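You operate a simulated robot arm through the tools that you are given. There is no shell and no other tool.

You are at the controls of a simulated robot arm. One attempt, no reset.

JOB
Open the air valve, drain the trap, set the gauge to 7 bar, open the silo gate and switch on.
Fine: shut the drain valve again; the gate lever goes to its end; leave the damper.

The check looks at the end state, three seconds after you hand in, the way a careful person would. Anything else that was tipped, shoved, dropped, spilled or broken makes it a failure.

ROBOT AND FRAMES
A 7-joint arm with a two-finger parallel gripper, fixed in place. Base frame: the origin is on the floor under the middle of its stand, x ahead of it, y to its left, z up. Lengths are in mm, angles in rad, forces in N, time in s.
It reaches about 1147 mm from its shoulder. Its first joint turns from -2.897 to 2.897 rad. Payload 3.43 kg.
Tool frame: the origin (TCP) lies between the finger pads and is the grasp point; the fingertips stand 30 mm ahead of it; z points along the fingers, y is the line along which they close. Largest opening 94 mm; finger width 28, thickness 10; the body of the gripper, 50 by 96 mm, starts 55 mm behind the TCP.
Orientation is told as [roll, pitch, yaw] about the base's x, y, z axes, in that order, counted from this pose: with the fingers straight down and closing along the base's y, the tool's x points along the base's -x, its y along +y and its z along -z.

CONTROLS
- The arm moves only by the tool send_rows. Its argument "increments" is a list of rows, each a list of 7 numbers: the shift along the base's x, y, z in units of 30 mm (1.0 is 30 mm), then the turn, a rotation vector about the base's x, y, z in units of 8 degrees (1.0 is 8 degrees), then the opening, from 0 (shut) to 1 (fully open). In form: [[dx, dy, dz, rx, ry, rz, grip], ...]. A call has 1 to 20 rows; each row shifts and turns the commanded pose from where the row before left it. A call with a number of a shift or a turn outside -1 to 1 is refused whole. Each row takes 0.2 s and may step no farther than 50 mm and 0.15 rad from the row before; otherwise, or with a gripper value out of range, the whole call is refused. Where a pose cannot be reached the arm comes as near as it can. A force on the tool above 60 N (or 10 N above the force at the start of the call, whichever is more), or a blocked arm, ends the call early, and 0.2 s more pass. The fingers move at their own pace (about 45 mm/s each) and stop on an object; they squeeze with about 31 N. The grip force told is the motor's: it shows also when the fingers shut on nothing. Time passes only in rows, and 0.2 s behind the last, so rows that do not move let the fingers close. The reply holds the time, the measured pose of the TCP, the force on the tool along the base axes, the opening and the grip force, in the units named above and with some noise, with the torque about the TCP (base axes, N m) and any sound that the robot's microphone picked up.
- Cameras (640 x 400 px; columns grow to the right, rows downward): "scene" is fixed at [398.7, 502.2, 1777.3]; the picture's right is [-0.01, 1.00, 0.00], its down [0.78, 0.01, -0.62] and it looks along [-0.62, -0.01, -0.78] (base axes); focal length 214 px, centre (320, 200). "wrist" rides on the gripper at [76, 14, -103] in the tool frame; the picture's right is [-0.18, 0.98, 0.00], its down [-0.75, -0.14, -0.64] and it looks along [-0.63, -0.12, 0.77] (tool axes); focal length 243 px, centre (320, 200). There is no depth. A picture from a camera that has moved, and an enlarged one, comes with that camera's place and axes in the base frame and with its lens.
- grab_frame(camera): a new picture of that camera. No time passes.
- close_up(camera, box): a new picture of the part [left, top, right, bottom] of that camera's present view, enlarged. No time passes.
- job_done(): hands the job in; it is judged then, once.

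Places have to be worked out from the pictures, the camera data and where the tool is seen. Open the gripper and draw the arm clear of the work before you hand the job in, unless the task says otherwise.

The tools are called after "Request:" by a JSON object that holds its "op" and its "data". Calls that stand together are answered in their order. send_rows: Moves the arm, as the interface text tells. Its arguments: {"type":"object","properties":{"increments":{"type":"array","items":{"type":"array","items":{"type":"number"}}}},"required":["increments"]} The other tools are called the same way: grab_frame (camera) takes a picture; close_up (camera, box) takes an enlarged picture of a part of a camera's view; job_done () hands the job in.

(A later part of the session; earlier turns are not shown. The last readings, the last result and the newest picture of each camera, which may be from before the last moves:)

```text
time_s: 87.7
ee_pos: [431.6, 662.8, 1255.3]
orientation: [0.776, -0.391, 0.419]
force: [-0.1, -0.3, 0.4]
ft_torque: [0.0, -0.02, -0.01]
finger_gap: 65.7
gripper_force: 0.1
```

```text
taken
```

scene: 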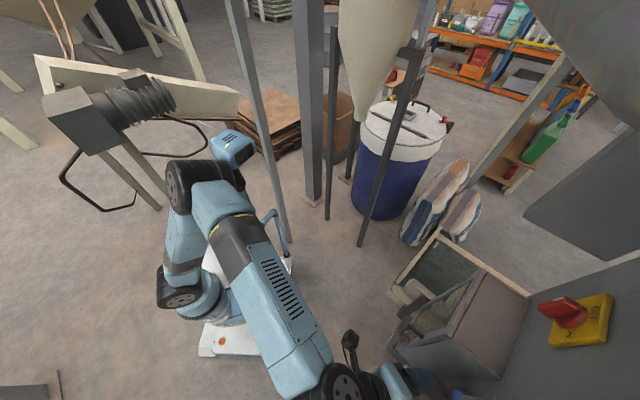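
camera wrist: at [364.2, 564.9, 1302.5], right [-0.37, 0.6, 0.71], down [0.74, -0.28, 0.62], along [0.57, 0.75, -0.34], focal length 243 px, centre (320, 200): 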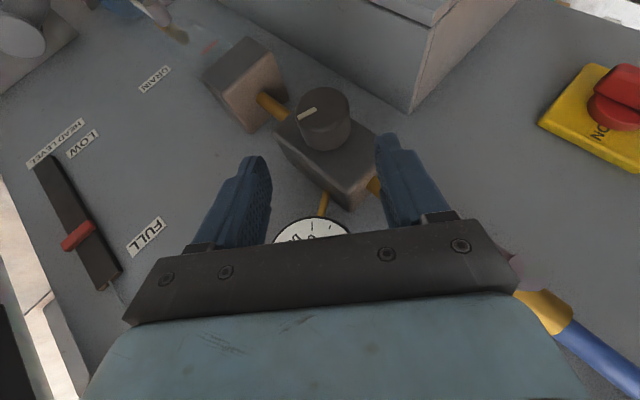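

Knob nicely between the fingers, about 80 mm ahead. I advance along the hand axis (slightly corrected sideways and away from the regulator body).

Request:
{"op": "send_rows", "data": {"increments": [[-0.08, 0.49, -0.42, 0, 0, 0, 0.7], [-0.08, 0.49, -0.42, 0, 0, 0, 0.7], [-0.08, 0.49, -0.42, 0, 0, 0, 0.7], [0, 0, 0, 0, 0, 0, 0.7]]}}

Request:
{"op": "grab_frame", "data": {"camera": "wrist"}}

```text
time_s: 88.7
ee_pos: [422.8, 707.8, 1215.7]
orientation: [0.773, -0.393, 0.425]
force: [0.4, -0.7, 0.4]
ft_torque: [-0.01, 0.0, 0.01]
finger_gap: 65.7
gripper_force: 0.0
```

```text
taken
camera wrist: at [355.6, 609.7, 1264.0], right [-0.37, 0.6, 0.7], down [0.74, -0.27, 0.62], along [0.57, 0.75, -0.34], focal length 243 px, centre (320, 200)
```

wrist: 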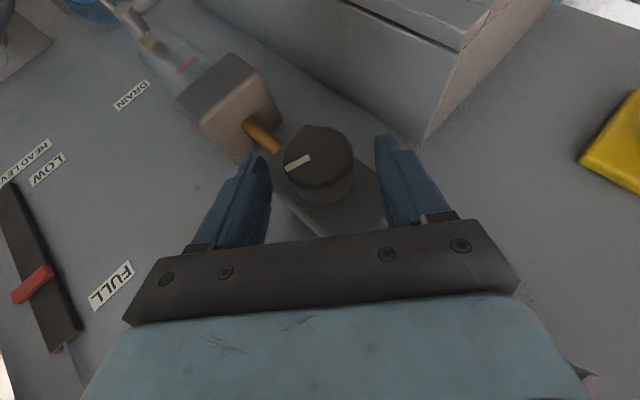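

The knob is centred between the fingers; one more 18 mm step, then I close on it.

Request:
{"op": "send_rows", "data": {"increments": [[-0.04, 0.24, -0.21, 0, 0, 0, 0.7], [-0.03, 0.22, -0.2, 0, 0, 0, 0.7], [0, 0, 0, 0, 0, 0, 0.5], [0, 0, 0, 0, 0, 0, 0.3], [0, 0, 0, 0, 0, 0, 0.3], [0, 0, 0, 0, 0, 0, 0.3]]}}

Request:
{"op": "grab_frame", "data": {"camera": "wrist"}}

```text
time_s: 90.1
ee_pos: [421.4, 723.9, 1201.8]
orientation: [0.77, -0.392, 0.423]
force: [-5.1, 18.7, 14.1]
ft_torque: [0.34, -0.32, 0.26]
finger_gap: 44.0
gripper_force: 45.1
```

```text
taken
camera wrist: at [354.4, 625.9, 1249.5], right [-0.37, 0.61, 0.7], down [0.73, -0.27, 0.62], along [0.57, 0.75, -0.34], focal length 243 px, centre (320, 200)
```

wrist: 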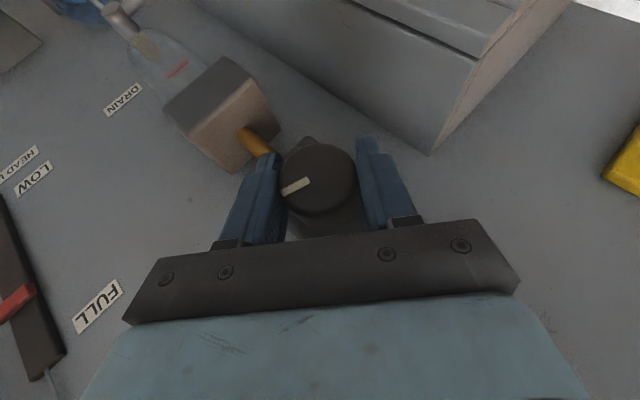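

Gripped (knob Ø 44 mm), and the TCP lies on the knob axis. I test a clockwise turn of 16° about the panel normal.

Request:
{"op": "send_rows", "data": {"increments": [[-0.04, 0.04, 0.05, 0.354, 0.354, 0, 0.3], [0, 0, 0, 0.354, 0.354, 0, 0.3], [0, 0, 0, 0.354, 0.354, 0, 0.3], [0, 0, 0, 0.354, 0.354, 0, 0.3], [0, 0, 0, 0, 0, 0, 0.3]]}}

Request:
{"op": "grab_frame", "data": {"camera": "wrist"}}

```text
time_s: 91.3
ee_pos: [422.7, 723.5, 1200.7]
orientation: [1.041, -0.276, 0.333]
force: [26.8, -38.9, -35.8]
ft_torque: [0.03, -0.25, -0.53]
finger_gap: 44.1
gripper_force: 44.8
```

```text
taken
camera wrist: at [363.4, 616.9, 1242.3], right [-0.22, 0.45, 0.86], down [0.84, -0.37, 0.4], along [0.5, 0.81, -0.3], focal length 243 px, centre (320, 200)
```

wrist: 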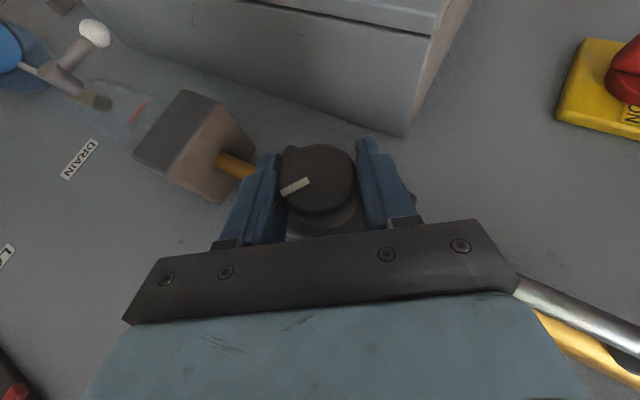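

The knob turns with the gripper. My 2 mm correction was too much (59 N side force), so I take it back and continue turning clockwise in small steps.

Request:
{"op": "send_rows", "data": {"increments": [[0.03, -0.03, -0.04, 0, 0, 0, 0.3], [0, 0, 0, 0.354, 0.354, 0, 0.3], [0, 0, 0, 0.354, 0.354, 0, 0.3], [0, 0, 0, 0.354, 0.354, 0, 0.3], [0, 0, 0, 0.354, 0.354, 0, 0.3], [0, 0, 0, 0, 0, 0, 0.3]]}}

Request:
{"op": "grab_frame", "data": {"camera": "wrist"}}

```text
time_s: 92.7
ee_pos: [421.2, 723.3, 1201.8]
orientation: [1.293, -0.149, 0.281]
force: [14.8, -35.6, -41.7]
ft_torque: [-0.41, 0.29, 0.46]
finger_gap: 43.9
gripper_force: 44.8
```

```text
taken
camera wrist: at [370.8, 609.5, 1230.8], right [-0.03, 0.27, 0.96], down [0.89, -0.43, 0.15], along [0.45, 0.86, -0.23], focal length 243 px, centre (320, 200)
```

wrist: 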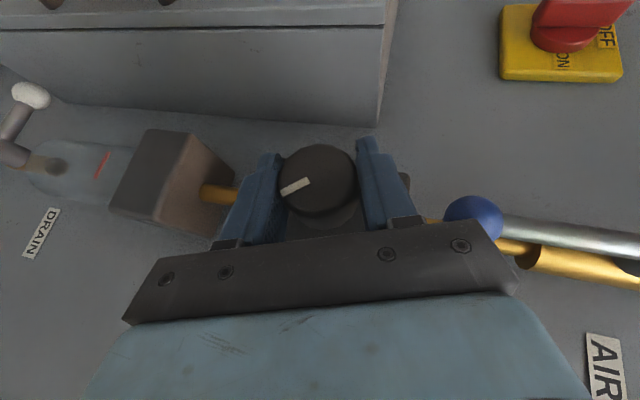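

Still turning together (32° so far). I relax the side force by 1–2 mm and continue another 24°.

Request:
{"op": "send_rows", "data": {"increments": [[0.03, -0.03, -0.05, 0, 0, 0, 0.3], [0, 0, 0, 0.354, 0.354, 0, 0.3], [0, 0, 0, 0.354, 0.354, 0, 0.3], [0.01, -0.01, -0.01, 0.354, 0.354, 0, 0.3], [0, 0, 0, 0.354, 0.354, 0, 0.3], [0, 0, 0, 0.354, 0.354, 0, 0.3], [0, 0, 0, 0.354, 0.354, 0, 0.3], [0, 0, 0, 0, 0, 0, 0.3]]}}

Request:
{"op": "grab_frame", "data": {"camera": "wrist"}}

Request:
{"op": "grab_frame", "data": {"camera": "scene"}}

```text
time_s: 94.5
ee_pos: [421.7, 724.3, 1200.0]
orientation: [1.66, 0.057, 0.261]
force: [11.7, -22.1, -31.2]
ft_torque: [-0.19, 0.06, 0.32]
finger_gap: 44.0
gripper_force: 45.0
```

```text
taken
camera wrist: at [376.7, 603.5, 1209.2], right [0.25, -0.02, 0.97], down [0.88, -0.41, -0.24], along [0.4, 0.91, -0.09], focal length 243 px, centre (320, 200)
```

wrist: 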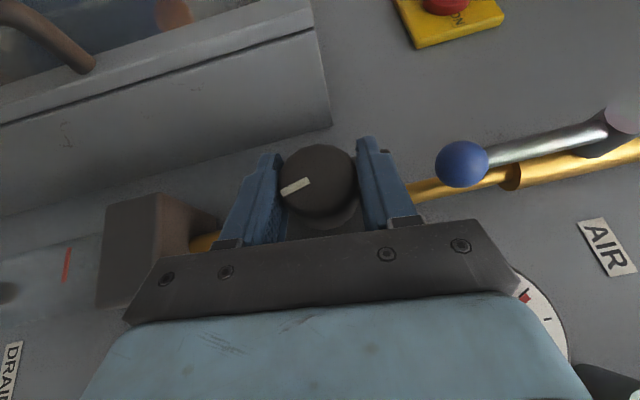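

```text
taken
```

scene: 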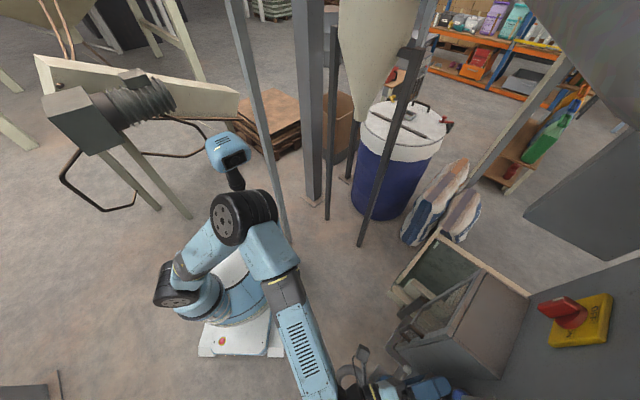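

Part of the gauge appears at the lower right. I enlarge it.

Request:
{"op": "close_up", "data": {"camera": "wrist", "box": [480, 240, 640, 400]}}

```text
2.50 times, centred on (560, 320) of wrist
camera zoom: at [376.7, 603.5, 1209.2], right [0.25, -0.02, 0.97], down [0.88, -0.41, -0.24], along [0.4, 0.91, -0.09], focal length 606 px, centre (-280, -100)
```

zoom: 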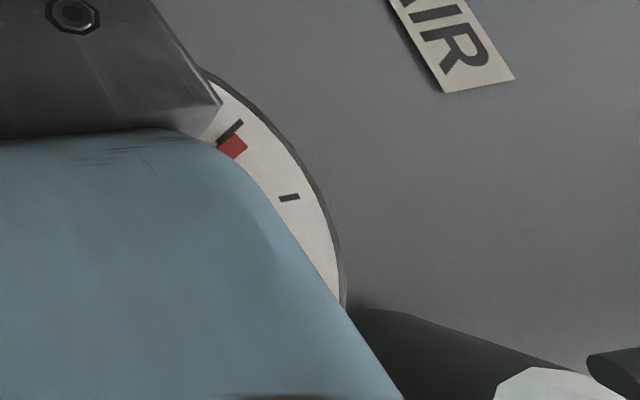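

The needle tip is visible but hard to read. I release the knob and back off along the hand axis to read the gauge properly.

Request:
{"op": "send_rows", "data": {"increments": [[0, 0, 0, 0, 0, 0, 0.5], [0, 0, 0, 0, 0, 0, 0.7], [0, 0, 0, 0, 0, 0, 0.7], [0.2, -0.77, -0.07, 0, 0, 0, 0.7], [0.2, -0.77, -0.07, 0, 0, 0, 0.7], [0, 0, 0, 0, 0, 0, 0.7]]}}

Request:
{"op": "grab_frame", "data": {"camera": "wrist"}}

Request:
{"op": "close_up", "data": {"camera": "wrist", "box": [400, 120, 640, 300]}}

```text
time_s: 95.9
ee_pos: [431.1, 677.6, 1198.7]
orientation: [1.662, 0.058, 0.262]
force: [0.5, -0.6, 0.1]
ft_torque: [0.02, -0.01, 0.0]
finger_gap: 65.8
gripper_force: 0.0
```

```text
taken
camera wrist: at [386.0, 558.7, 1208.1], right [0.25, -0.02, 0.97], down [0.88, -0.41, -0.24], along [0.4, 0.91, -0.08], focal length 243 px, centre (320, 200)
```

wrist: 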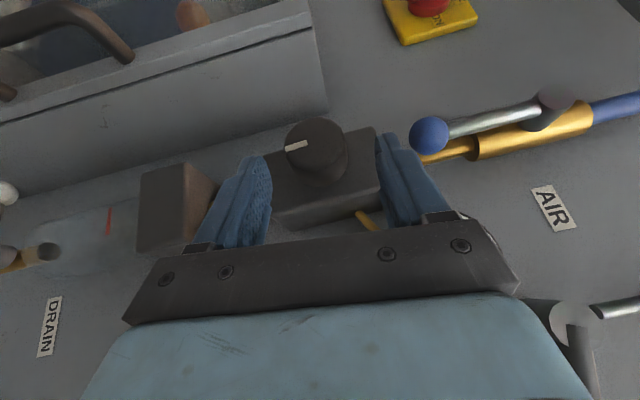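

```text
2.22 times, centred on (520, 210) of wrist
camera zoom: at [386.0, 558.7, 1208.1], right [0.25, -0.02, 0.97], down [0.88, -0.41, -0.24], along [0.4, 0.91, -0.08], focal length 539 px, centre (-124, 178)
```

zoom: 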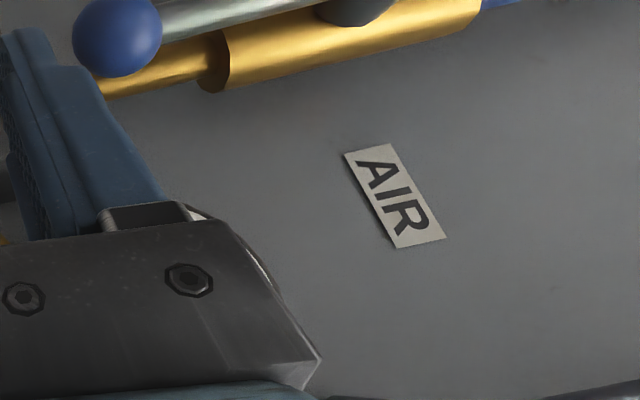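

The gauge is hidden behind the palm from here. I rotate the hand back counter-clockwise while moving away to the earlier viewpoint, so I can read it and re-grip.

Request:
{"op": "send_rows", "data": {"increments": [[0.23, -0.5, 0.2, -0.3, -0.3, 0, 0.7], [0.23, -0.4, 0.4, -0.7, -0.7, 0, 0.7], [0.23, -0.37, 0.42, -0.7, -0.7, 0, 0.7], [0.23, -0.37, 0.45, -0.7, -0.7, 0, 0.7], [0.23, -0.37, 0.45, -0.7, -0.7, 0, 0.7], [0.23, -0.35, 0.45, -0.7, -0.7, 0, 0.7], [0.23, -0.3, 0.45, -0.7, -0.7, 0, 0.7], [0, 0, 0, 0, 0, 0, 0.7]]}}

Request:
{"op": "grab_frame", "data": {"camera": "wrist"}}

Request:
{"op": "close_up", "data": {"camera": "wrist", "box": [260, 60, 460, 220]}}

```text
time_s: 97.7
ee_pos: [489.2, 592.0, 1281.9]
orientation: [0.859, -0.36, 0.383]
force: [0.3, 0.1, 0.4]
ft_torque: [-0.04, 0.0, -0.01]
finger_gap: 66.2
gripper_force: 0.1
```

```text
taken
camera wrist: at [423.5, 491.3, 1327.0], right [-0.32, 0.56, 0.76], down [0.77, -0.32, 0.56], along [0.55, 0.76, -0.33], focal length 243 px, centre (320, 200)
```

wrist: 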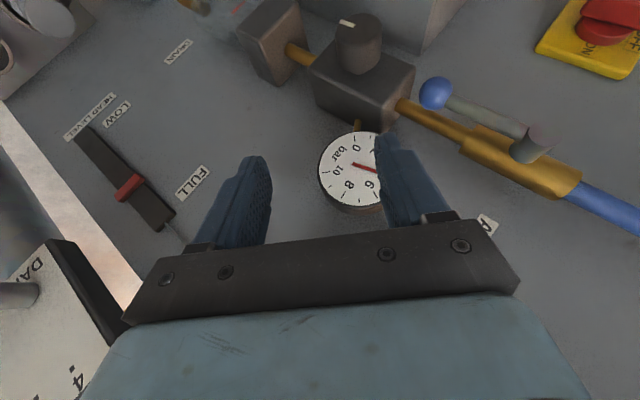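

```text
2.50 times, centred on (360, 140) of wrist
camera zoom: at [423.5, 491.3, 1327.0], right [-0.32, 0.56, 0.76], down [0.77, -0.32, 0.56], along [0.55, 0.76, -0.33], focal length 606 px, centre (220, 350)
```

zoom: 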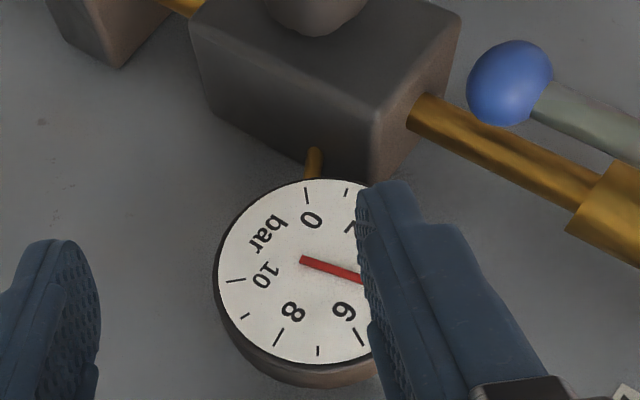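

The gauge reads about 4.3 bar after 56° clockwise, so clockwise raises it (~35–45° per bar). I return to grip the knob again for another stroke.

Request:
{"op": "send_rows", "data": {"increments": [[-0.48, 0.59, -0.22, -0.11, -0.11, 0, 0.7], [-0.48, 0.59, -0.22, -0.11, -0.11, 0, 0.7], [-0.48, 0.59, -0.22, -0.11, -0.11, 0, 0.7], [-0.48, 0.59, -0.22, -0.11, -0.11, 0, 0.7], [-0.08, 0.49, -0.44, 0, 0, 0, 0.7], [-0.08, 0.49, -0.44, 0, 0, 0, 0.7], [0, 0, 0, 0, 0, 0, 0.7]]}}

Request:
{"op": "grab_frame", "data": {"camera": "wrist"}}

```text
time_s: 99.5
ee_pos: [451.1, 683.3, 1232.8]
orientation: [0.785, -0.391, 0.379]
force: [-1.2, 0.4, 0.0]
ft_torque: [-0.02, -0.03, -0.05]
finger_gap: 65.6
gripper_force: 0.1
stopped in row 7: the arm was blocked; the commanded pose is now the measured one
```

```text
taken
camera wrist: at [380.4, 587.4, 1281.5], right [-0.34, 0.61, 0.71], down [0.73, -0.31, 0.62], along [0.6, 0.73, -0.34], focal length 243 px, centre (320, 200)
```

wrist: 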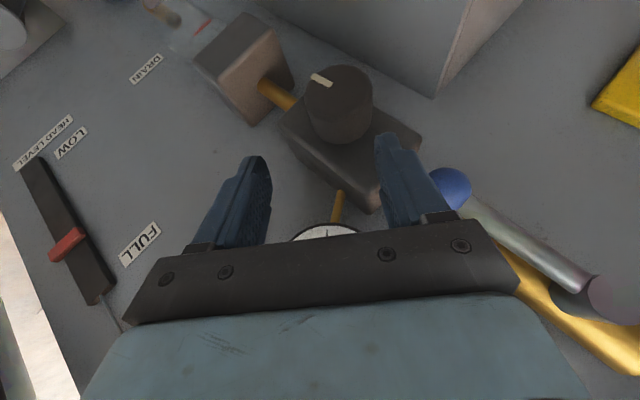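

Blocked by the elbow/head again at this angle. I check the scene and will come in at a larger clock angle (hand more from the right), where the elbow stays clear.

Request:
{"op": "grab_frame", "data": {"camera": "scene"}}

Request:
{"op": "send_rows", "data": {"increments": [[0.2, -0.5, 0.3, 0, 0, 0, 0.7], [0.1, -0.4, 0.3, 0.3, 0.3, 0, 0.7], [0, -0.2, 0, 0.5, 0.5, 0, 0.7], [0, 0, 0, 0.5, 0.5, 0, 0.7], [0, 0, 0, 0, 0, 0, 0.7]]}}

Request:
{"op": "grab_frame", "data": {"camera": "wrist"}}

Request:
{"op": "grab_frame", "data": {"camera": "scene"}}

```text
taken
```

scene: 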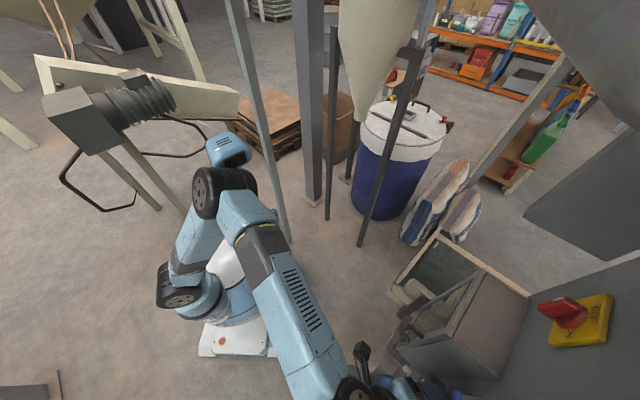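

```text
time_s: 100.7
ee_pos: [457.9, 650.4, 1251.8]
orientation: [1.029, -0.279, 0.301]
force: [-0.2, 0.2, 0.3]
ft_torque: [0.02, -0.01, 0.01]
finger_gap: 65.7
gripper_force: 0.1
```

```text
taken
camera wrist: at [396.0, 546.0, 1293.1], right [-0.2, 0.47, 0.86], down [0.82, -0.4, 0.41], along [0.53, 0.79, -0.3], focal length 243 px, centre (320, 200)
```

wrist: 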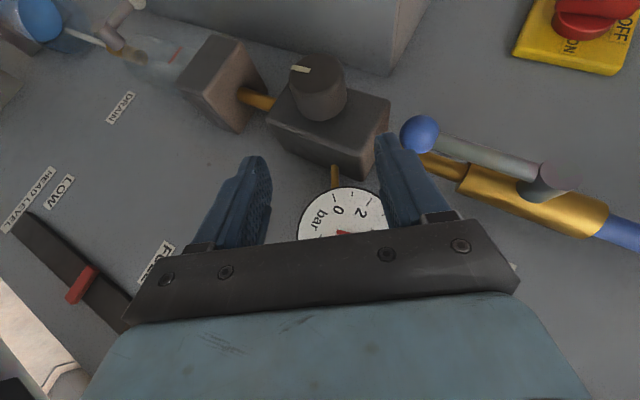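

```text
taken
```

scene: 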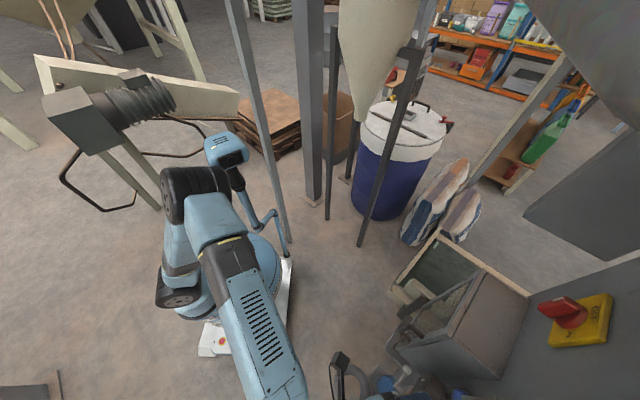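

Free at α≈57°. I go to a pre-grasp in line with the knob and approach again.

Request:
{"op": "send_rows", "data": {"increments": [[-0.44, 0.34, -0.36, 0, 0, 0.12, 0.7], [-0.45, 0.34, -0.36, 0, 0, 0.12, 0.7], [0, 0, 0, 0, 0, 0, 0.7]]}}

Request:
{"op": "grab_frame", "data": {"camera": "wrist"}}

```text
time_s: 101.5
ee_pos: [452.7, 660.2, 1233.4]
orientation: [1.031, -0.28, 0.301]
force: [0.0, 0.5, 0.1]
ft_torque: [0.01, 0.0, -0.03]
finger_gap: 65.8
gripper_force: 0.0
```

```text
taken
camera wrist: at [390.6, 556.4, 1274.9], right [-0.2, 0.47, 0.86], down [0.82, -0.4, 0.41], along [0.53, 0.79, -0.3], focal length 243 px, centre (320, 200)
```

wrist: 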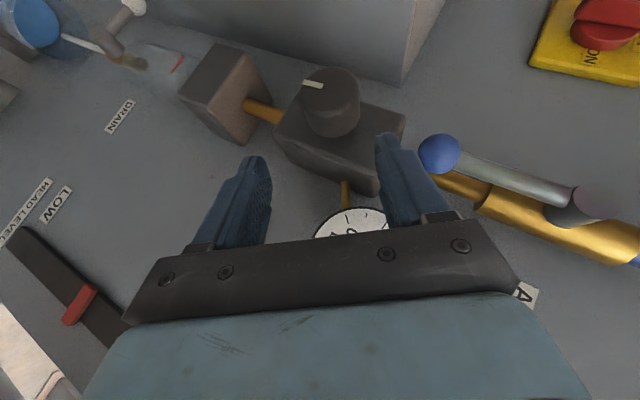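

The arm deviates again at this angle. I go back to the α≈96° hand position (which was fine), and will ratchet in place around the knob by opening, turning back about the knob axis and re-closing.

Request:
{"op": "send_rows", "data": {"increments": [[0.1, -0.3, -0.2, 0.7, 0.7, 0.05, 0.7], [0.1, -0.2, -0.2, 0.7, 0.7, 0.05, 0.7], [0, 0, -0.2, 0.7, 0.7, 0.05, 0.7], [0, 0.1, -0.2, 0.7, 0.7, 0.05, 0.7], [0, 0.2, -0.2, 0.7, 0.7, 0.03, 0.7], [0, 0, 0, 0, 0, 0, 0.7]]}}

Request:
{"op": "grab_frame", "data": {"camera": "wrist"}}

Request:
{"op": "grab_frame", "data": {"camera": "scene"}}

```text
time_s: 102.9
ee_pos: [436.6, 665.4, 1200.3]
orientation: [1.646, 0.048, 0.289]
force: [0.6, 0.1, 0.4]
ft_torque: [0.03, 0.03, 0.04]
finger_gap: 65.8
gripper_force: 0.1
```

```text
taken
camera wrist: at [395.1, 544.6, 1210.8], right [0.24, 0.0, 0.97], down [0.89, -0.39, -0.22], along [0.38, 0.92, -0.09], focal length 243 px, centre (320, 200)
```

wrist: 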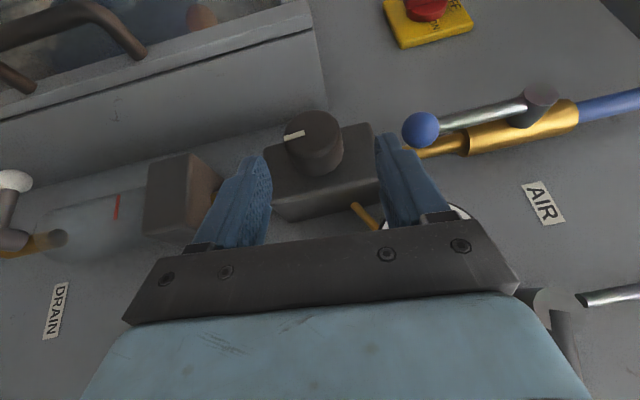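

```text
taken
```

scene: 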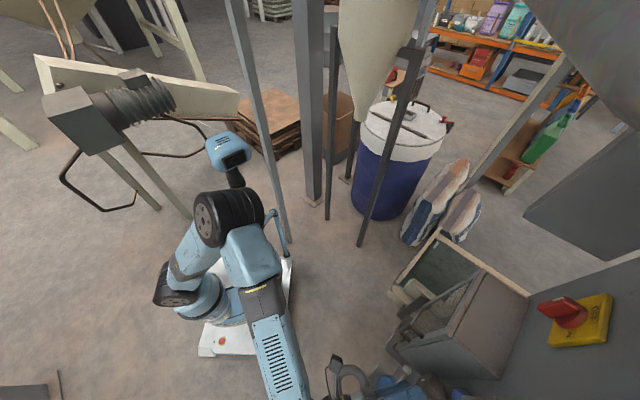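

Exact pose at α≈95°. I advance onto the knob with open fingers.

Request:
{"op": "send_rows", "data": {"increments": [[-0.16, 0.63, 0, 0, 0, -0.1, 0.7], [-0.16, 0.64, 0, 0, 0, -0.1, 0.7], [-0.16, 0.64, 0, 0, 0, 0, 0.7], [0, 0, 0, 0, 0, 0, 0.7]]}}

Request:
{"op": "grab_frame", "data": {"camera": "wrist"}}

```text
time_s: 103.9
ee_pos: [423.6, 723.9, 1201.3]
orientation: [1.646, 0.046, 0.262]
force: [-0.5, -0.4, -1.4]
ft_torque: [0.0, -0.04, 0.01]
finger_gap: 65.7
gripper_force: 0.1
```

```text
taken
camera wrist: at [379.0, 604.6, 1211.1], right [0.24, -0.01, 0.97], down [0.88, -0.42, -0.22], along [0.41, 0.91, -0.09], focal length 243 px, centre (320, 200)
```

wrist: 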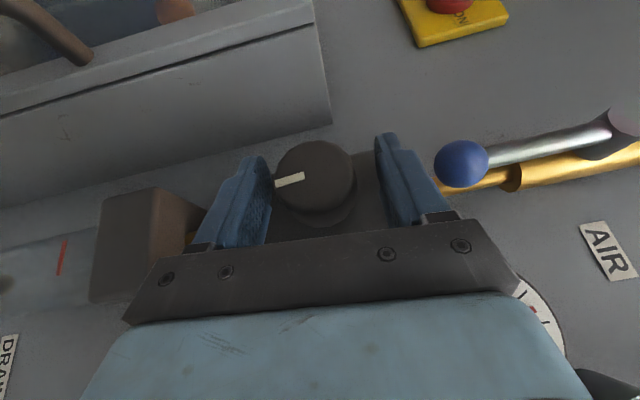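

Fingers straddle the knob. I rotate back counter-clockwise about the knob axis with the fingers open, in small checked steps.

Request:
{"op": "send_rows", "data": {"increments": [[0, 0, 0, -0.5, -0.5, 0, 0.7], [0, 0, 0, -0.7, -0.7, 0, 0.7], [0, 0, 0, -0.7, -0.7, 0, 0.7], [0, 0, 0, 0, 0, 0, 0.7]]}}

Request:
{"op": "grab_frame", "data": {"camera": "scene"}}

```text
time_s: 104.9
ee_pos: [423.9, 723.2, 1200.0]
orientation: [1.318, -0.142, 0.277]
force: [-0.8, 0.2, 0.1]
ft_torque: [0.0, 0.0, 0.01]
finger_gap: 65.7
gripper_force: 0.0
```

```text
taken
```

scene: 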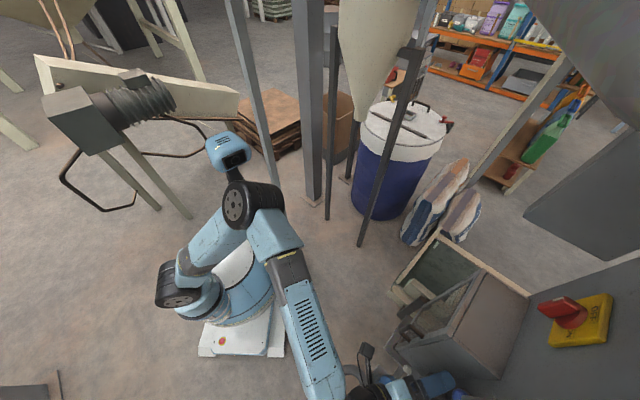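

Exact so far. Another 16° back.

Request:
{"op": "send_rows", "data": {"increments": [[0, 0, 0, -0.7, -0.7, 0, 0.7], [0, 0, 0, -0.7, -0.7, 0, 0.7], [0, 0, 0, 0, 0, 0, 0.7]]}}

Request:
{"op": "grab_frame", "data": {"camera": "wrist"}}

```text
time_s: 105.7
ee_pos: [424.2, 721.6, 1200.2]
orientation: [1.068, -0.27, 0.33]
force: [-0.8, -0.4, 0.4]
ft_torque: [-0.02, 0.0, 0.0]
finger_gap: 65.9
gripper_force: 0.0
```

```text
taken
camera wrist: at [366.5, 614.4, 1240.0], right [-0.2, 0.43, 0.88], down [0.84, -0.38, 0.38], along [0.5, 0.82, -0.29], focal length 243 px, centre (320, 200)
```

wrist: 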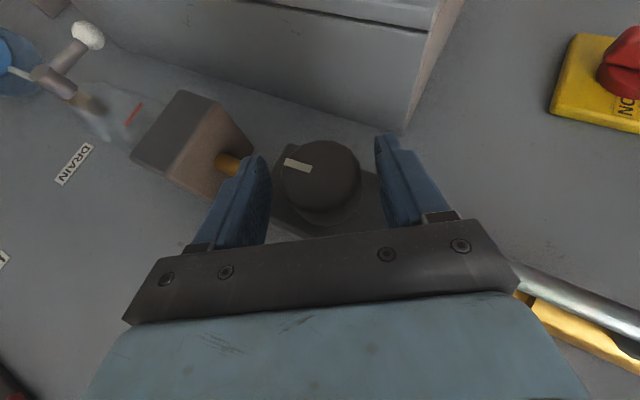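

Fine. One more 8° back, then I close on the knob again.

Request:
{"op": "send_rows", "data": {"increments": [[0, 0, 0, -0.7, -0.7, 0, 0.7], [0, 0, 0, 0, 0, 0, 0.7], [0, 0, 0, 0, 0, 0, 0.5], [0, 0, 0, 0, 0, 0, 0.3], [0, 0, 0, 0, 0, 0, 0.3], [0, 0, 0, 0, 0, 0, 0.3]]}}

Request:
{"op": "grab_frame", "data": {"camera": "wrist"}}

```text
time_s: 107.1
ee_pos: [423.7, 723.7, 1201.9]
orientation: [0.939, -0.33, 0.368]
force: [-1.6, 13.0, 16.9]
ft_torque: [-0.2, 0.26, 0.48]
finger_gap: 43.8
gripper_force: 45.0
```

```text
taken
camera wrist: at [361.4, 619.4, 1245.3], right [-0.29, 0.51, 0.81], down [0.8, -0.33, 0.49], along [0.52, 0.79, -0.32], focal length 243 px, centre (320, 200)
```

wrist: 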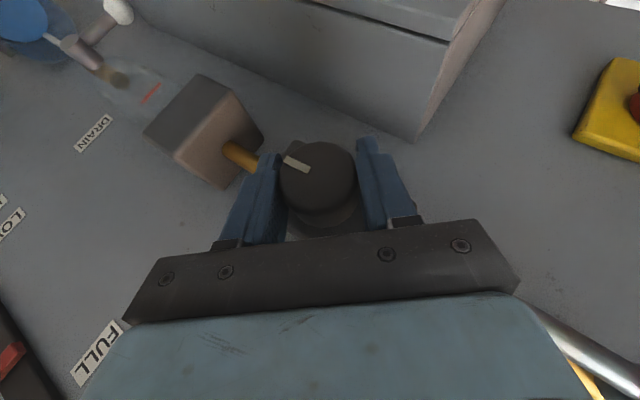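

Gripped again at α≈50°. I turn clockwise ~56°.

Request:
{"op": "send_rows", "data": {"increments": [[0, 0, 0, 0.5, 0.5, 0, 0.3], [0, 0, 0, 0.5, 0.5, 0, 0.3], [0, 0, 0, 0.5, 0.5, 0, 0.3], [0, 0, 0, 0.5, 0.5, 0, 0.3], [0, 0, 0, 0.5, 0.5, 0, 0.3], [0, 0, 0, 0.5, 0.5, 0, 0.3], [0, 0, 0, 0.5, 0.5, 0, 0.3], [0, 0, 0, 0.5, 0.5, 0, 0.3], [0, 0, 0, 0.5, 0.5, 0, 0.3], [0, 0, 0, 0.4, 0.4, 0, 0.3], [0, 0, 0, 0, 0, 0, 0.3]]}}

Request:
{"op": "grab_frame", "data": {"camera": "wrist"}}

Request:
{"op": "close_up", "data": {"camera": "wrist", "box": [440, 220, 640, 400]}}

```text
time_s: 109.5
ee_pos: [422.3, 721.8, 1199.5]
orientation: [1.8, 0.135, 0.278]
force: [-13.4, -16.4, -4.0]
ft_torque: [0.18, -0.19, 1.02]
finger_gap: 43.6
gripper_force: 44.9
```

```text
taken
camera wrist: at [378.1, 601.4, 1199.9], right [0.36, -0.13, 0.92], down [0.84, -0.38, -0.38], along [0.4, 0.92, -0.03], focal length 243 px, centre (320, 200)
```

wrist: 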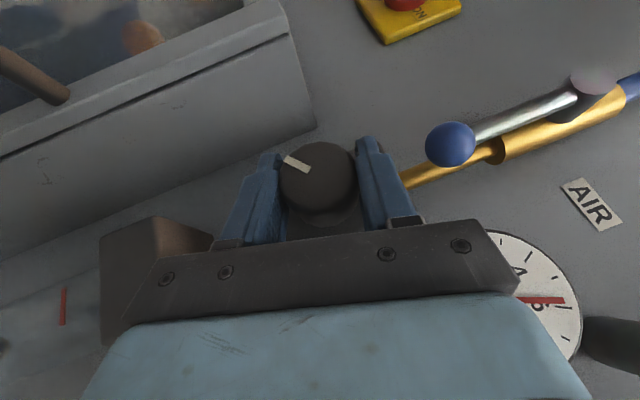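

```text
2.22 times, centred on (540, 310) of wrist
camera zoom: at [378.1, 601.4, 1199.9], right [0.36, -0.13, 0.92], down [0.84, -0.38, -0.38], along [0.4, 0.92, -0.03], focal length 539 px, centre (-169, -44)
```

zoom: 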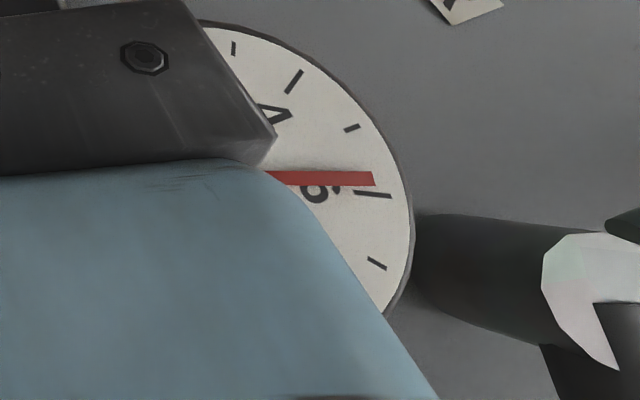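

The gauge is readable now: about 5.8 bar. Roughly 44° more is needed; I continue clockwise from here in steps while watching the needle.

Request:
{"op": "send_rows", "data": {"increments": [[0, 0, 0, 0.5, 0.5, 0, 0.3], [0, 0, 0, 0.5, 0.5, 0, 0.3], [0, 0, 0, 0.4, 0.4, 0, 0.3], [0, 0, 0, 0, 0, 0, 0.3]]}}

Request:
{"op": "grab_frame", "data": {"camera": "wrist"}}

Request:
{"op": "close_up", "data": {"camera": "wrist", "box": [440, 200, 640, 380]}}

```text
time_s: 110.5
ee_pos: [423.2, 722.6, 1198.6]
orientation: [2.049, 0.265, 0.328]
force: [-22.3, -36.5, -39.3]
ft_torque: [-0.39, 0.24, 0.2]
finger_gap: 43.7
gripper_force: 44.5
```

```text
taken
camera wrist: at [376.6, 603.6, 1185.1], right [0.53, -0.3, 0.79], down [0.75, -0.28, -0.6], along [0.4, 0.91, 0.07], focal length 243 px, centre (320, 200)
```

wrist: 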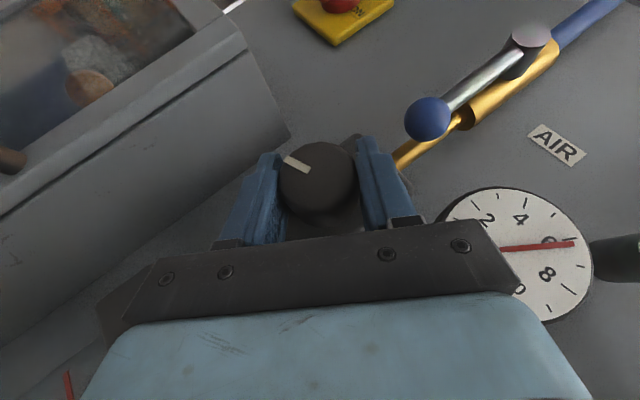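

```text
2.22 times, centred on (540, 290) of wrist
camera zoom: at [376.6, 603.6, 1185.1], right [0.53, -0.3, 0.79], down [0.75, -0.28, -0.6], along [0.4, 0.91, 0.07], focal length 539 px, centre (-169, 0)
```

zoom: 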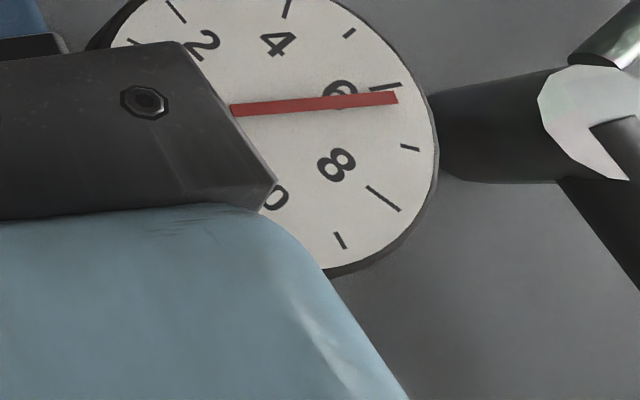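

Needle at ≈6.2 bar. I relieve the side load slightly and turn another ~16°.

Request:
{"op": "send_rows", "data": {"increments": [[-0.05, -0.05, -0.04, 0, 0, 0, 0.3], [0, 0, 0, 0.35, 0.35, 0, 0.3], [0, 0, 0, 0.35, 0.35, 0, 0.3], [0, 0, -0.01, 0.35, 0.35, 0, 0.3], [0, 0, 0, 0.35, 0.35, 0, 0.3], [0, 0, 0, 0, 0, 0, 0.3]]}}

Request:
{"op": "grab_frame", "data": {"camera": "wrist"}}

Request:
{"op": "close_up", "data": {"camera": "wrist", "box": [420, 160, 620, 340]}}

```text
time_s: 112.0
ee_pos: [421.7, 718.7, 1196.0]
orientation: [2.228, 0.355, 0.391]
force: [-1.3, 14.1, -8.4]
ft_torque: [-0.3, 0.19, -0.03]
finger_gap: 41.4
gripper_force: 45.3
out of reach, approached as far as the arm can: row 4, 5
stopped in row 6: the force on the tool passed its limit at 69 N (the readings are from after the stop); the commanded pose is now the measured one
```

```text
taken
camera wrist: at [375.2, 602.2, 1174.7], right [0.64, -0.38, 0.67], down [0.65, -0.19, -0.73], along [0.41, 0.9, 0.13], focal length 243 px, centre (320, 200)
```

wrist: 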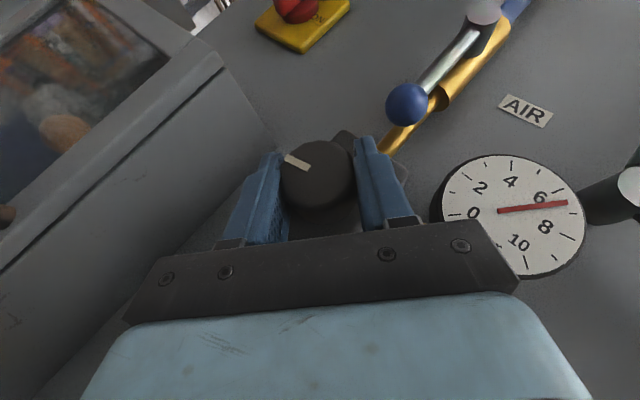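

```text
2.22 times, centred on (520, 250) of wrist
camera zoom: at [375.2, 602.2, 1174.7], right [0.64, -0.38, 0.67], down [0.65, -0.19, -0.73], along [0.41, 0.9, 0.13], focal length 539 px, centre (-124, 89)
```

zoom: 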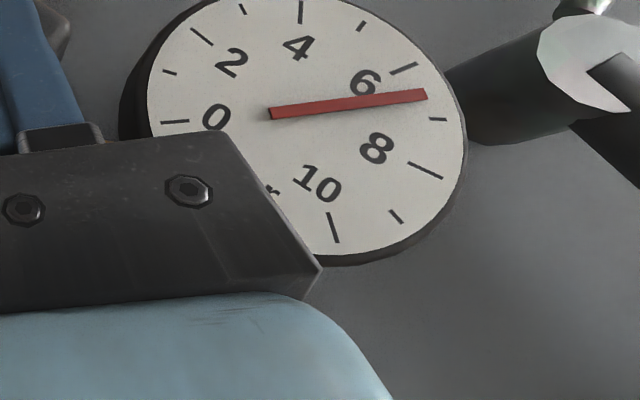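

The whole dial is visible: ≈6.6 bar, and the hand has reached its rotation limit. I open, rotate back ~34° about the knob axis, re-grip and will then add the last ~15°.

Request:
{"op": "send_rows", "data": {"increments": [[0, 0, 0, 0, 0, 0, 0.5], [0, 0, 0, 0, 0, 0, 0.68], [0.03, 0.09, 0.11, 0, 0, 0, 0.7], [0, 0, 0, -0.5, -0.5, 0, 0.7], [0, 0, 0, -0.5, -0.5, 0, 0.7], [0, 0, 0, -0.5, -0.5, 0, 0.7], [0, 0, 0, -0.5, -0.5, 0, 0.7], [0, 0, 0, -0.5, -0.5, 0, 0.7], [0, 0, 0, -0.5, -0.5, 0, 0.7], [0, 0, 0, 0, 0, 0, 0.7]]}}

Request:
{"op": "grab_frame", "data": {"camera": "wrist"}}

Request:
{"op": "close_up", "data": {"camera": "wrist", "box": [440, 220, 640, 400]}}

```text
time_s: 114.2
ee_pos: [425.3, 721.1, 1200.8]
orientation: [1.685, 0.085, 0.27]
force: [0.1, 0.2, 0.4]
ft_torque: [0.0, -0.03, 0.03]
finger_gap: 65.8
gripper_force: 0.1
```

```text
taken
camera wrist: at [380.7, 600.0, 1209.8], right [0.29, -0.04, 0.96], down [0.87, -0.4, -0.28], along [0.4, 0.91, -0.08], focal length 243 px, centre (320, 200)
```

wrist: 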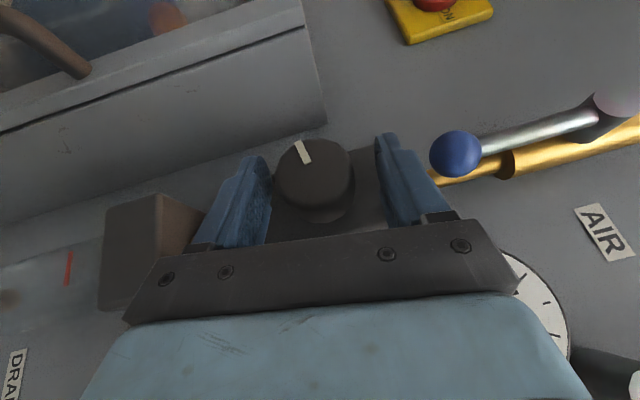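

```text
2.22 times, centred on (540, 310) of wrist
camera zoom: at [380.7, 600.0, 1209.8], right [0.29, -0.04, 0.96], down [0.87, -0.4, -0.28], along [0.4, 0.91, -0.08], focal length 539 px, centre (-169, -44)
```

zoom: 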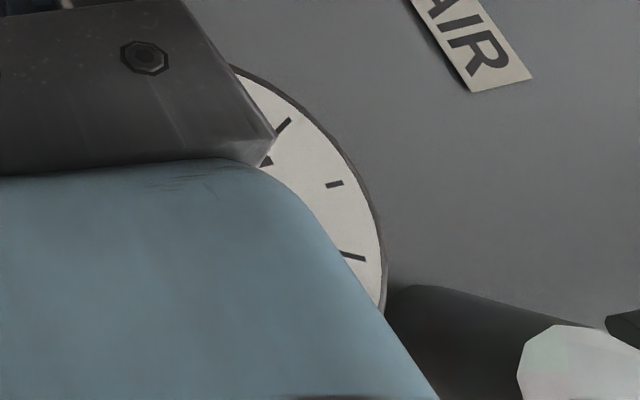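

Rotated back; I close on the knob and turn clockwise ~13°, then read.

Request:
{"op": "send_rows", "data": {"increments": [[-0.04, 0.02, -0.03, 0, 0, 0, 0.5], [0, 0, 0, 0, 0, 0, 0.3], [0, 0, 0, 0, 0, 0, 0.3], [0, 0, 0, 0, 0, 0, 0.3], [0, 0, 0, 0.4, 0.4, 0, 0.3], [0, 0, 0, 0.4, 0.4, 0, 0.3], [0, 0, 0, 0.35, 0.35, 0, 0.3], [0, 0, 0, 0, 0, 0, 0.3]]}}

Request:
{"op": "grab_frame", "data": {"camera": "wrist"}}

Request:
{"op": "close_up", "data": {"camera": "wrist", "box": [440, 200, 640, 380]}}

```text
time_s: 116.0
ee_pos: [422.2, 721.7, 1198.9]
orientation: [1.884, 0.2, 0.298]
force: [-3.2, -6.7, -3.7]
ft_torque: [-0.16, 0.12, -0.03]
finger_gap: 42.2
gripper_force: 45.3
stopped in row 8: the force on the tool passed its limit at 62 N (the readings are from after the stop); the commanded pose is now the measured one
```

```text
taken
camera wrist: at [378.9, 599.6, 1195.7], right [0.44, -0.18, 0.88], down [0.81, -0.34, -0.47], along [0.39, 0.92, 0.0], focal length 243 px, centre (320, 200)
```

wrist: 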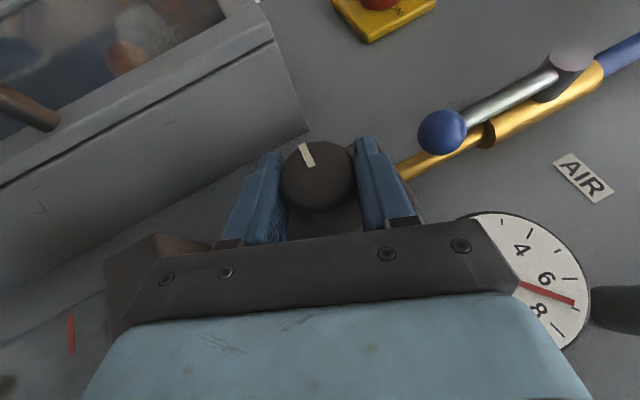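

```text
2.22 times, centred on (540, 290) of wrist
camera zoom: at [378.9, 599.6, 1195.7], right [0.44, -0.18, 0.88], down [0.81, -0.34, -0.47], along [0.39, 0.92, 0.0], focal length 539 px, centre (-169, 0)
```

zoom: 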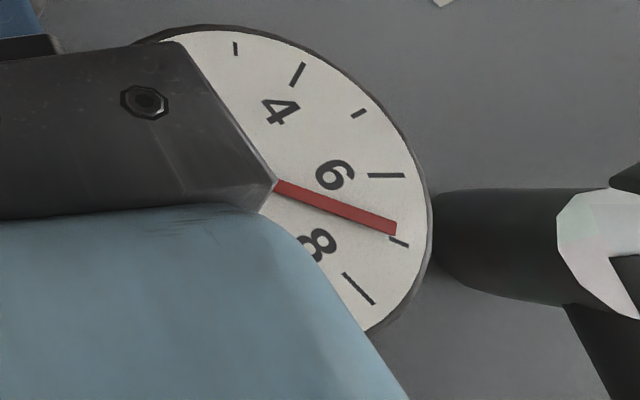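

≈6.85 bar now. I add a small final turn of ~6°.

Request:
{"op": "send_rows", "data": {"increments": [[0, 0, 0, 0.2, 0.2, 0, 0.3], [0, 0, 0, 0.2, 0.2, 0, 0.3], [0, 0, 0, 0.15, 0.15, 0, 0.3], [0, 0, 0, 0, 0, 0, 0.3]]}}

Request:
{"op": "close_up", "data": {"camera": "wrist", "box": [440, 200, 640, 380]}}

```text
time_s: 117.0
ee_pos: [422.1, 720.9, 1198.3]
orientation: [1.983, 0.247, 0.319]
force: [-7.5, -27.5, -20.5]
ft_torque: [-0.15, 0.07, -0.52]
finger_gap: 42.4
gripper_force: 45.5
```

```text
2.22 times, centred on (540, 290) of wrist
camera zoom: at [378.2, 600.2, 1189.5], right [0.5, -0.25, 0.83], down [0.77, -0.31, -0.56], along [0.39, 0.92, 0.04], focal length 539 px, centre (-169, 0)
```

zoom: 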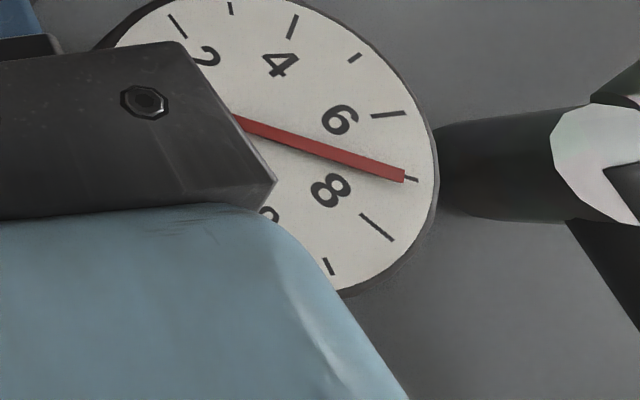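

The needle is practically on 7 (≈6.97). I release the knob, back off and verify from a more frontal view.

Request:
{"op": "send_rows", "data": {"increments": [[0, 0, 0, 0, 0, 0, 0.5], [0, 0, 0, 0, 0, 0, 0.7], [0, 0, 0, 0, 0, 0, 0.7], [0.13, -0.6, -0.26, 0, 0, 0, 0.7], [0.13, -0.6, -0.26, 0, 0, 0, 0.7], [0.13, -0.6, -0.26, 0, 0, 0, 0.7], [0, 0, 0, 0, 0, 0, 0.7]]}}

Request:
{"op": "grab_frame", "data": {"camera": "wrist"}}

Request:
{"op": "close_up", "data": {"camera": "wrist", "box": [420, 120, 580, 260]}}

Request:
{"op": "grab_frame", "data": {"camera": "scene"}}

```text
time_s: 118.6
ee_pos: [434.1, 664.9, 1175.4]
orientation: [1.982, 0.249, 0.319]
force: [-1.1, -0.5, 0.2]
ft_torque: [0.02, 0.01, 0.0]
finger_gap: 65.9
gripper_force: 0.1
```

```text
taken
camera wrist: at [389.5, 545.1, 1166.5], right [0.5, -0.25, 0.83], down [0.77, -0.3, -0.56], along [0.39, 0.92, 0.04], focal length 243 px, centre (320, 200)
```

wrist: 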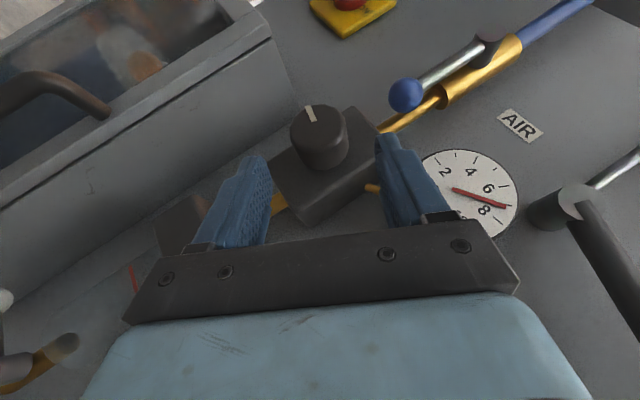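

```text
2.86 times, centred on (500, 190) of wrist
camera zoom: at [389.5, 545.1, 1166.5], right [0.5, -0.25, 0.83], down [0.77, -0.3, -0.56], along [0.39, 0.92, 0.04], focal length 693 px, centre (-194, 229)
```

zoom: 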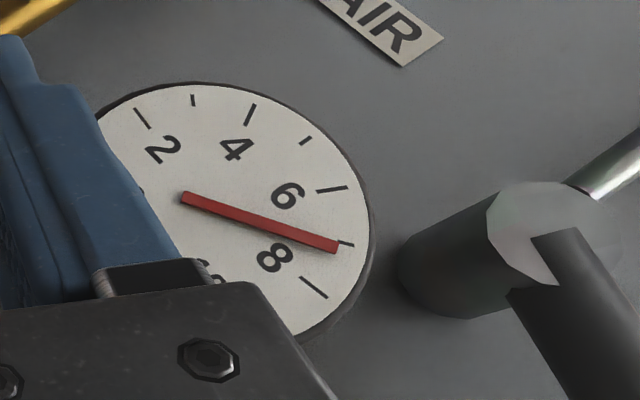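

```text
taken
```

scene: 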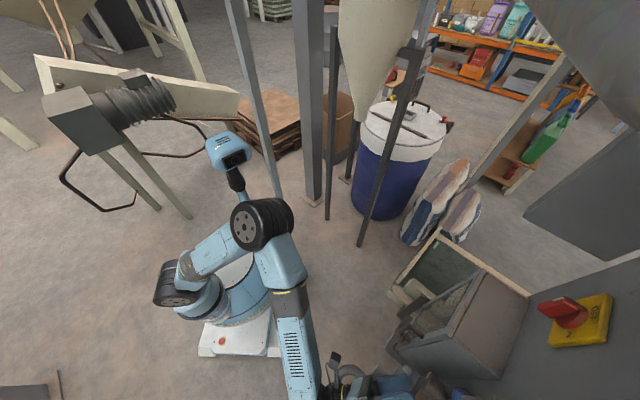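

The gauge reads ≈7.0–7.1 bar. Next the silo gate lever: I rotate the hand back to pointing down (keeps the arm extended) while moving right and slightly away from the panel.

Request:
{"op": "send_rows", "data": {"increments": [[0.05, -0.4, 0.1, -0.4, -0.35, 0.09, 0.3], [0.05, -0.3, 0.15, -0.7, -0.58, 0.154, 0], [0.05, -0.1, 0.17, -0.7, -0.58, 0.154, 0], [0.05, -0.1, 0.18, -0.7, -0.58, 0.154, 0], [0.05, -0.1, 0.18, -0.7, -0.58, 0.154, 0], [0.05, -0.1, 0.18, -0.7, -0.58, 0.154, 0], [0.05, -0.1, 0.18, -0.7, -0.58, 0.154, 0], [0.05, -0.1, 0.18, -0.7, -0.58, 0.154, 0], [0, 0, 0, 0, 0, 0, 0]]}}

Request:
{"op": "grab_frame", "data": {"camera": "scene"}}

Request:
{"op": "grab_frame", "data": {"camera": "wrist"}}

```text
time_s: 120.6
ee_pos: [447.0, 628.4, 1215.1]
orientation: [1.072, -0.083, 0.417]
force: [-0.1, 0.1, -0.1]
ft_torque: [-0.03, -0.01, 0.02]
finger_gap: 0.1
gripper_force: 30.7
```

```text
taken
```

scene: 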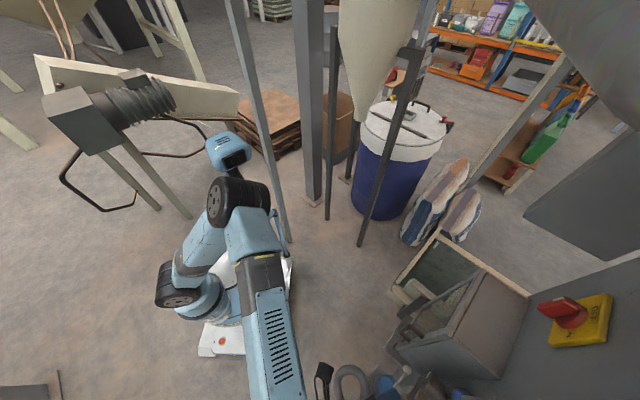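

```text
taken
camera wrist: at [407.9, 519.3, 1270.2], right [-0.09, 0.48, 0.88], down [0.93, -0.28, 0.25], along [0.36, 0.83, -0.42], focal length 243 px, centre (320, 200)
```

wrist: 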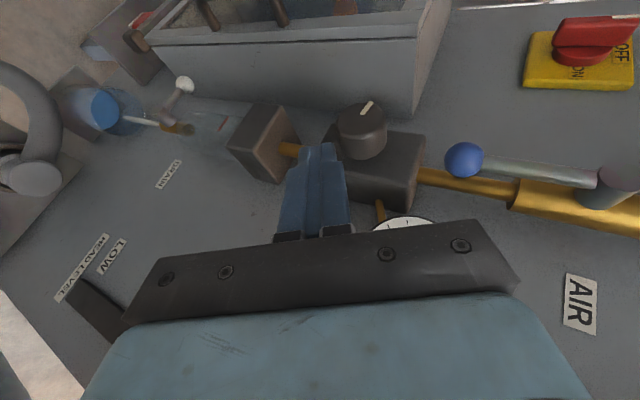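

Exact tracking and elbow free. I finish the rotation to hand-down while continuing right and up.

Request:
{"op": "send_rows", "data": {"increments": [[0.17, -0.23, 0.33, -0.7, -0.58, 0.154, 0], [0.17, -0.23, 0.33, -0.7, -0.58, 0.154, 0], [0.17, -0.23, 0.33, -0.7, -0.58, 0.154, 0], [0.17, -0.23, 0.33, -0.7, -0.58, 0.154, 0], [0.17, -0.23, 0.33, -0.7, -0.58, 0.154, 0], [0.17, -0.23, 0.33, -0.7, -0.58, 0.154, 0], [0.17, -0.23, 0.33, -0.7, -0.58, 0.154, 0], [0.17, -0.23, 0.33, -0.7, -0.58, 0.154, 0], [0, 0, 0, 0, 0, 0, 0]]}}

Request:
{"op": "grab_frame", "data": {"camera": "scene"}}

Request:
{"op": "grab_frame", "data": {"camera": "wrist"}}

```text
time_s: 122.6
ee_pos: [486.6, 573.5, 1294.2]
orientation: [0.052, -0.198, 0.762]
force: [0.4, 0.9, -0.4]
ft_torque: [-0.03, -0.01, 0.01]
finger_gap: 0.0
gripper_force: 30.8
```

```text
taken
```

scene: 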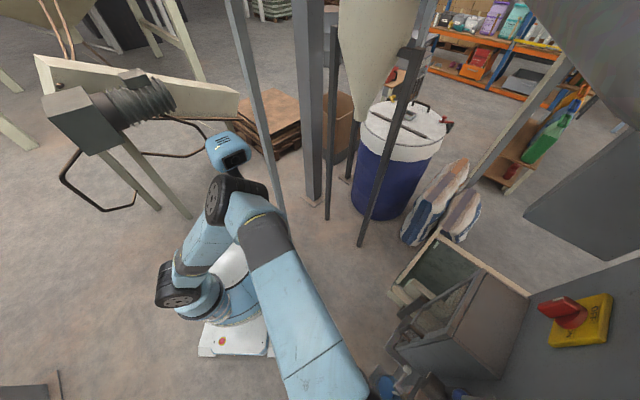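

```text
taken
camera wrist: at [413.1, 513.4, 1381.1], right [-0.55, 0.83, 0.09], down [0.56, 0.3, 0.77], along [0.61, 0.48, -0.63], focal length 243 px, centre (320, 200)
```

wrist: 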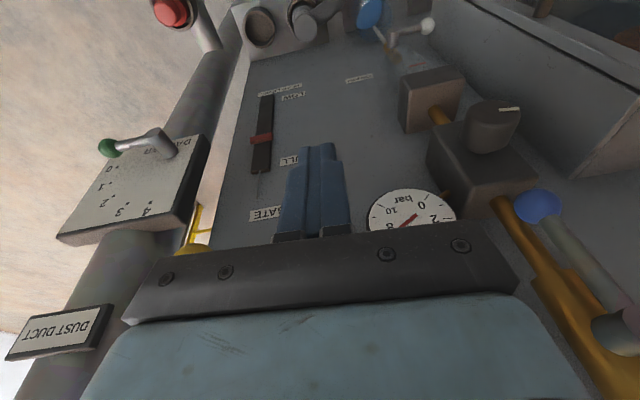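

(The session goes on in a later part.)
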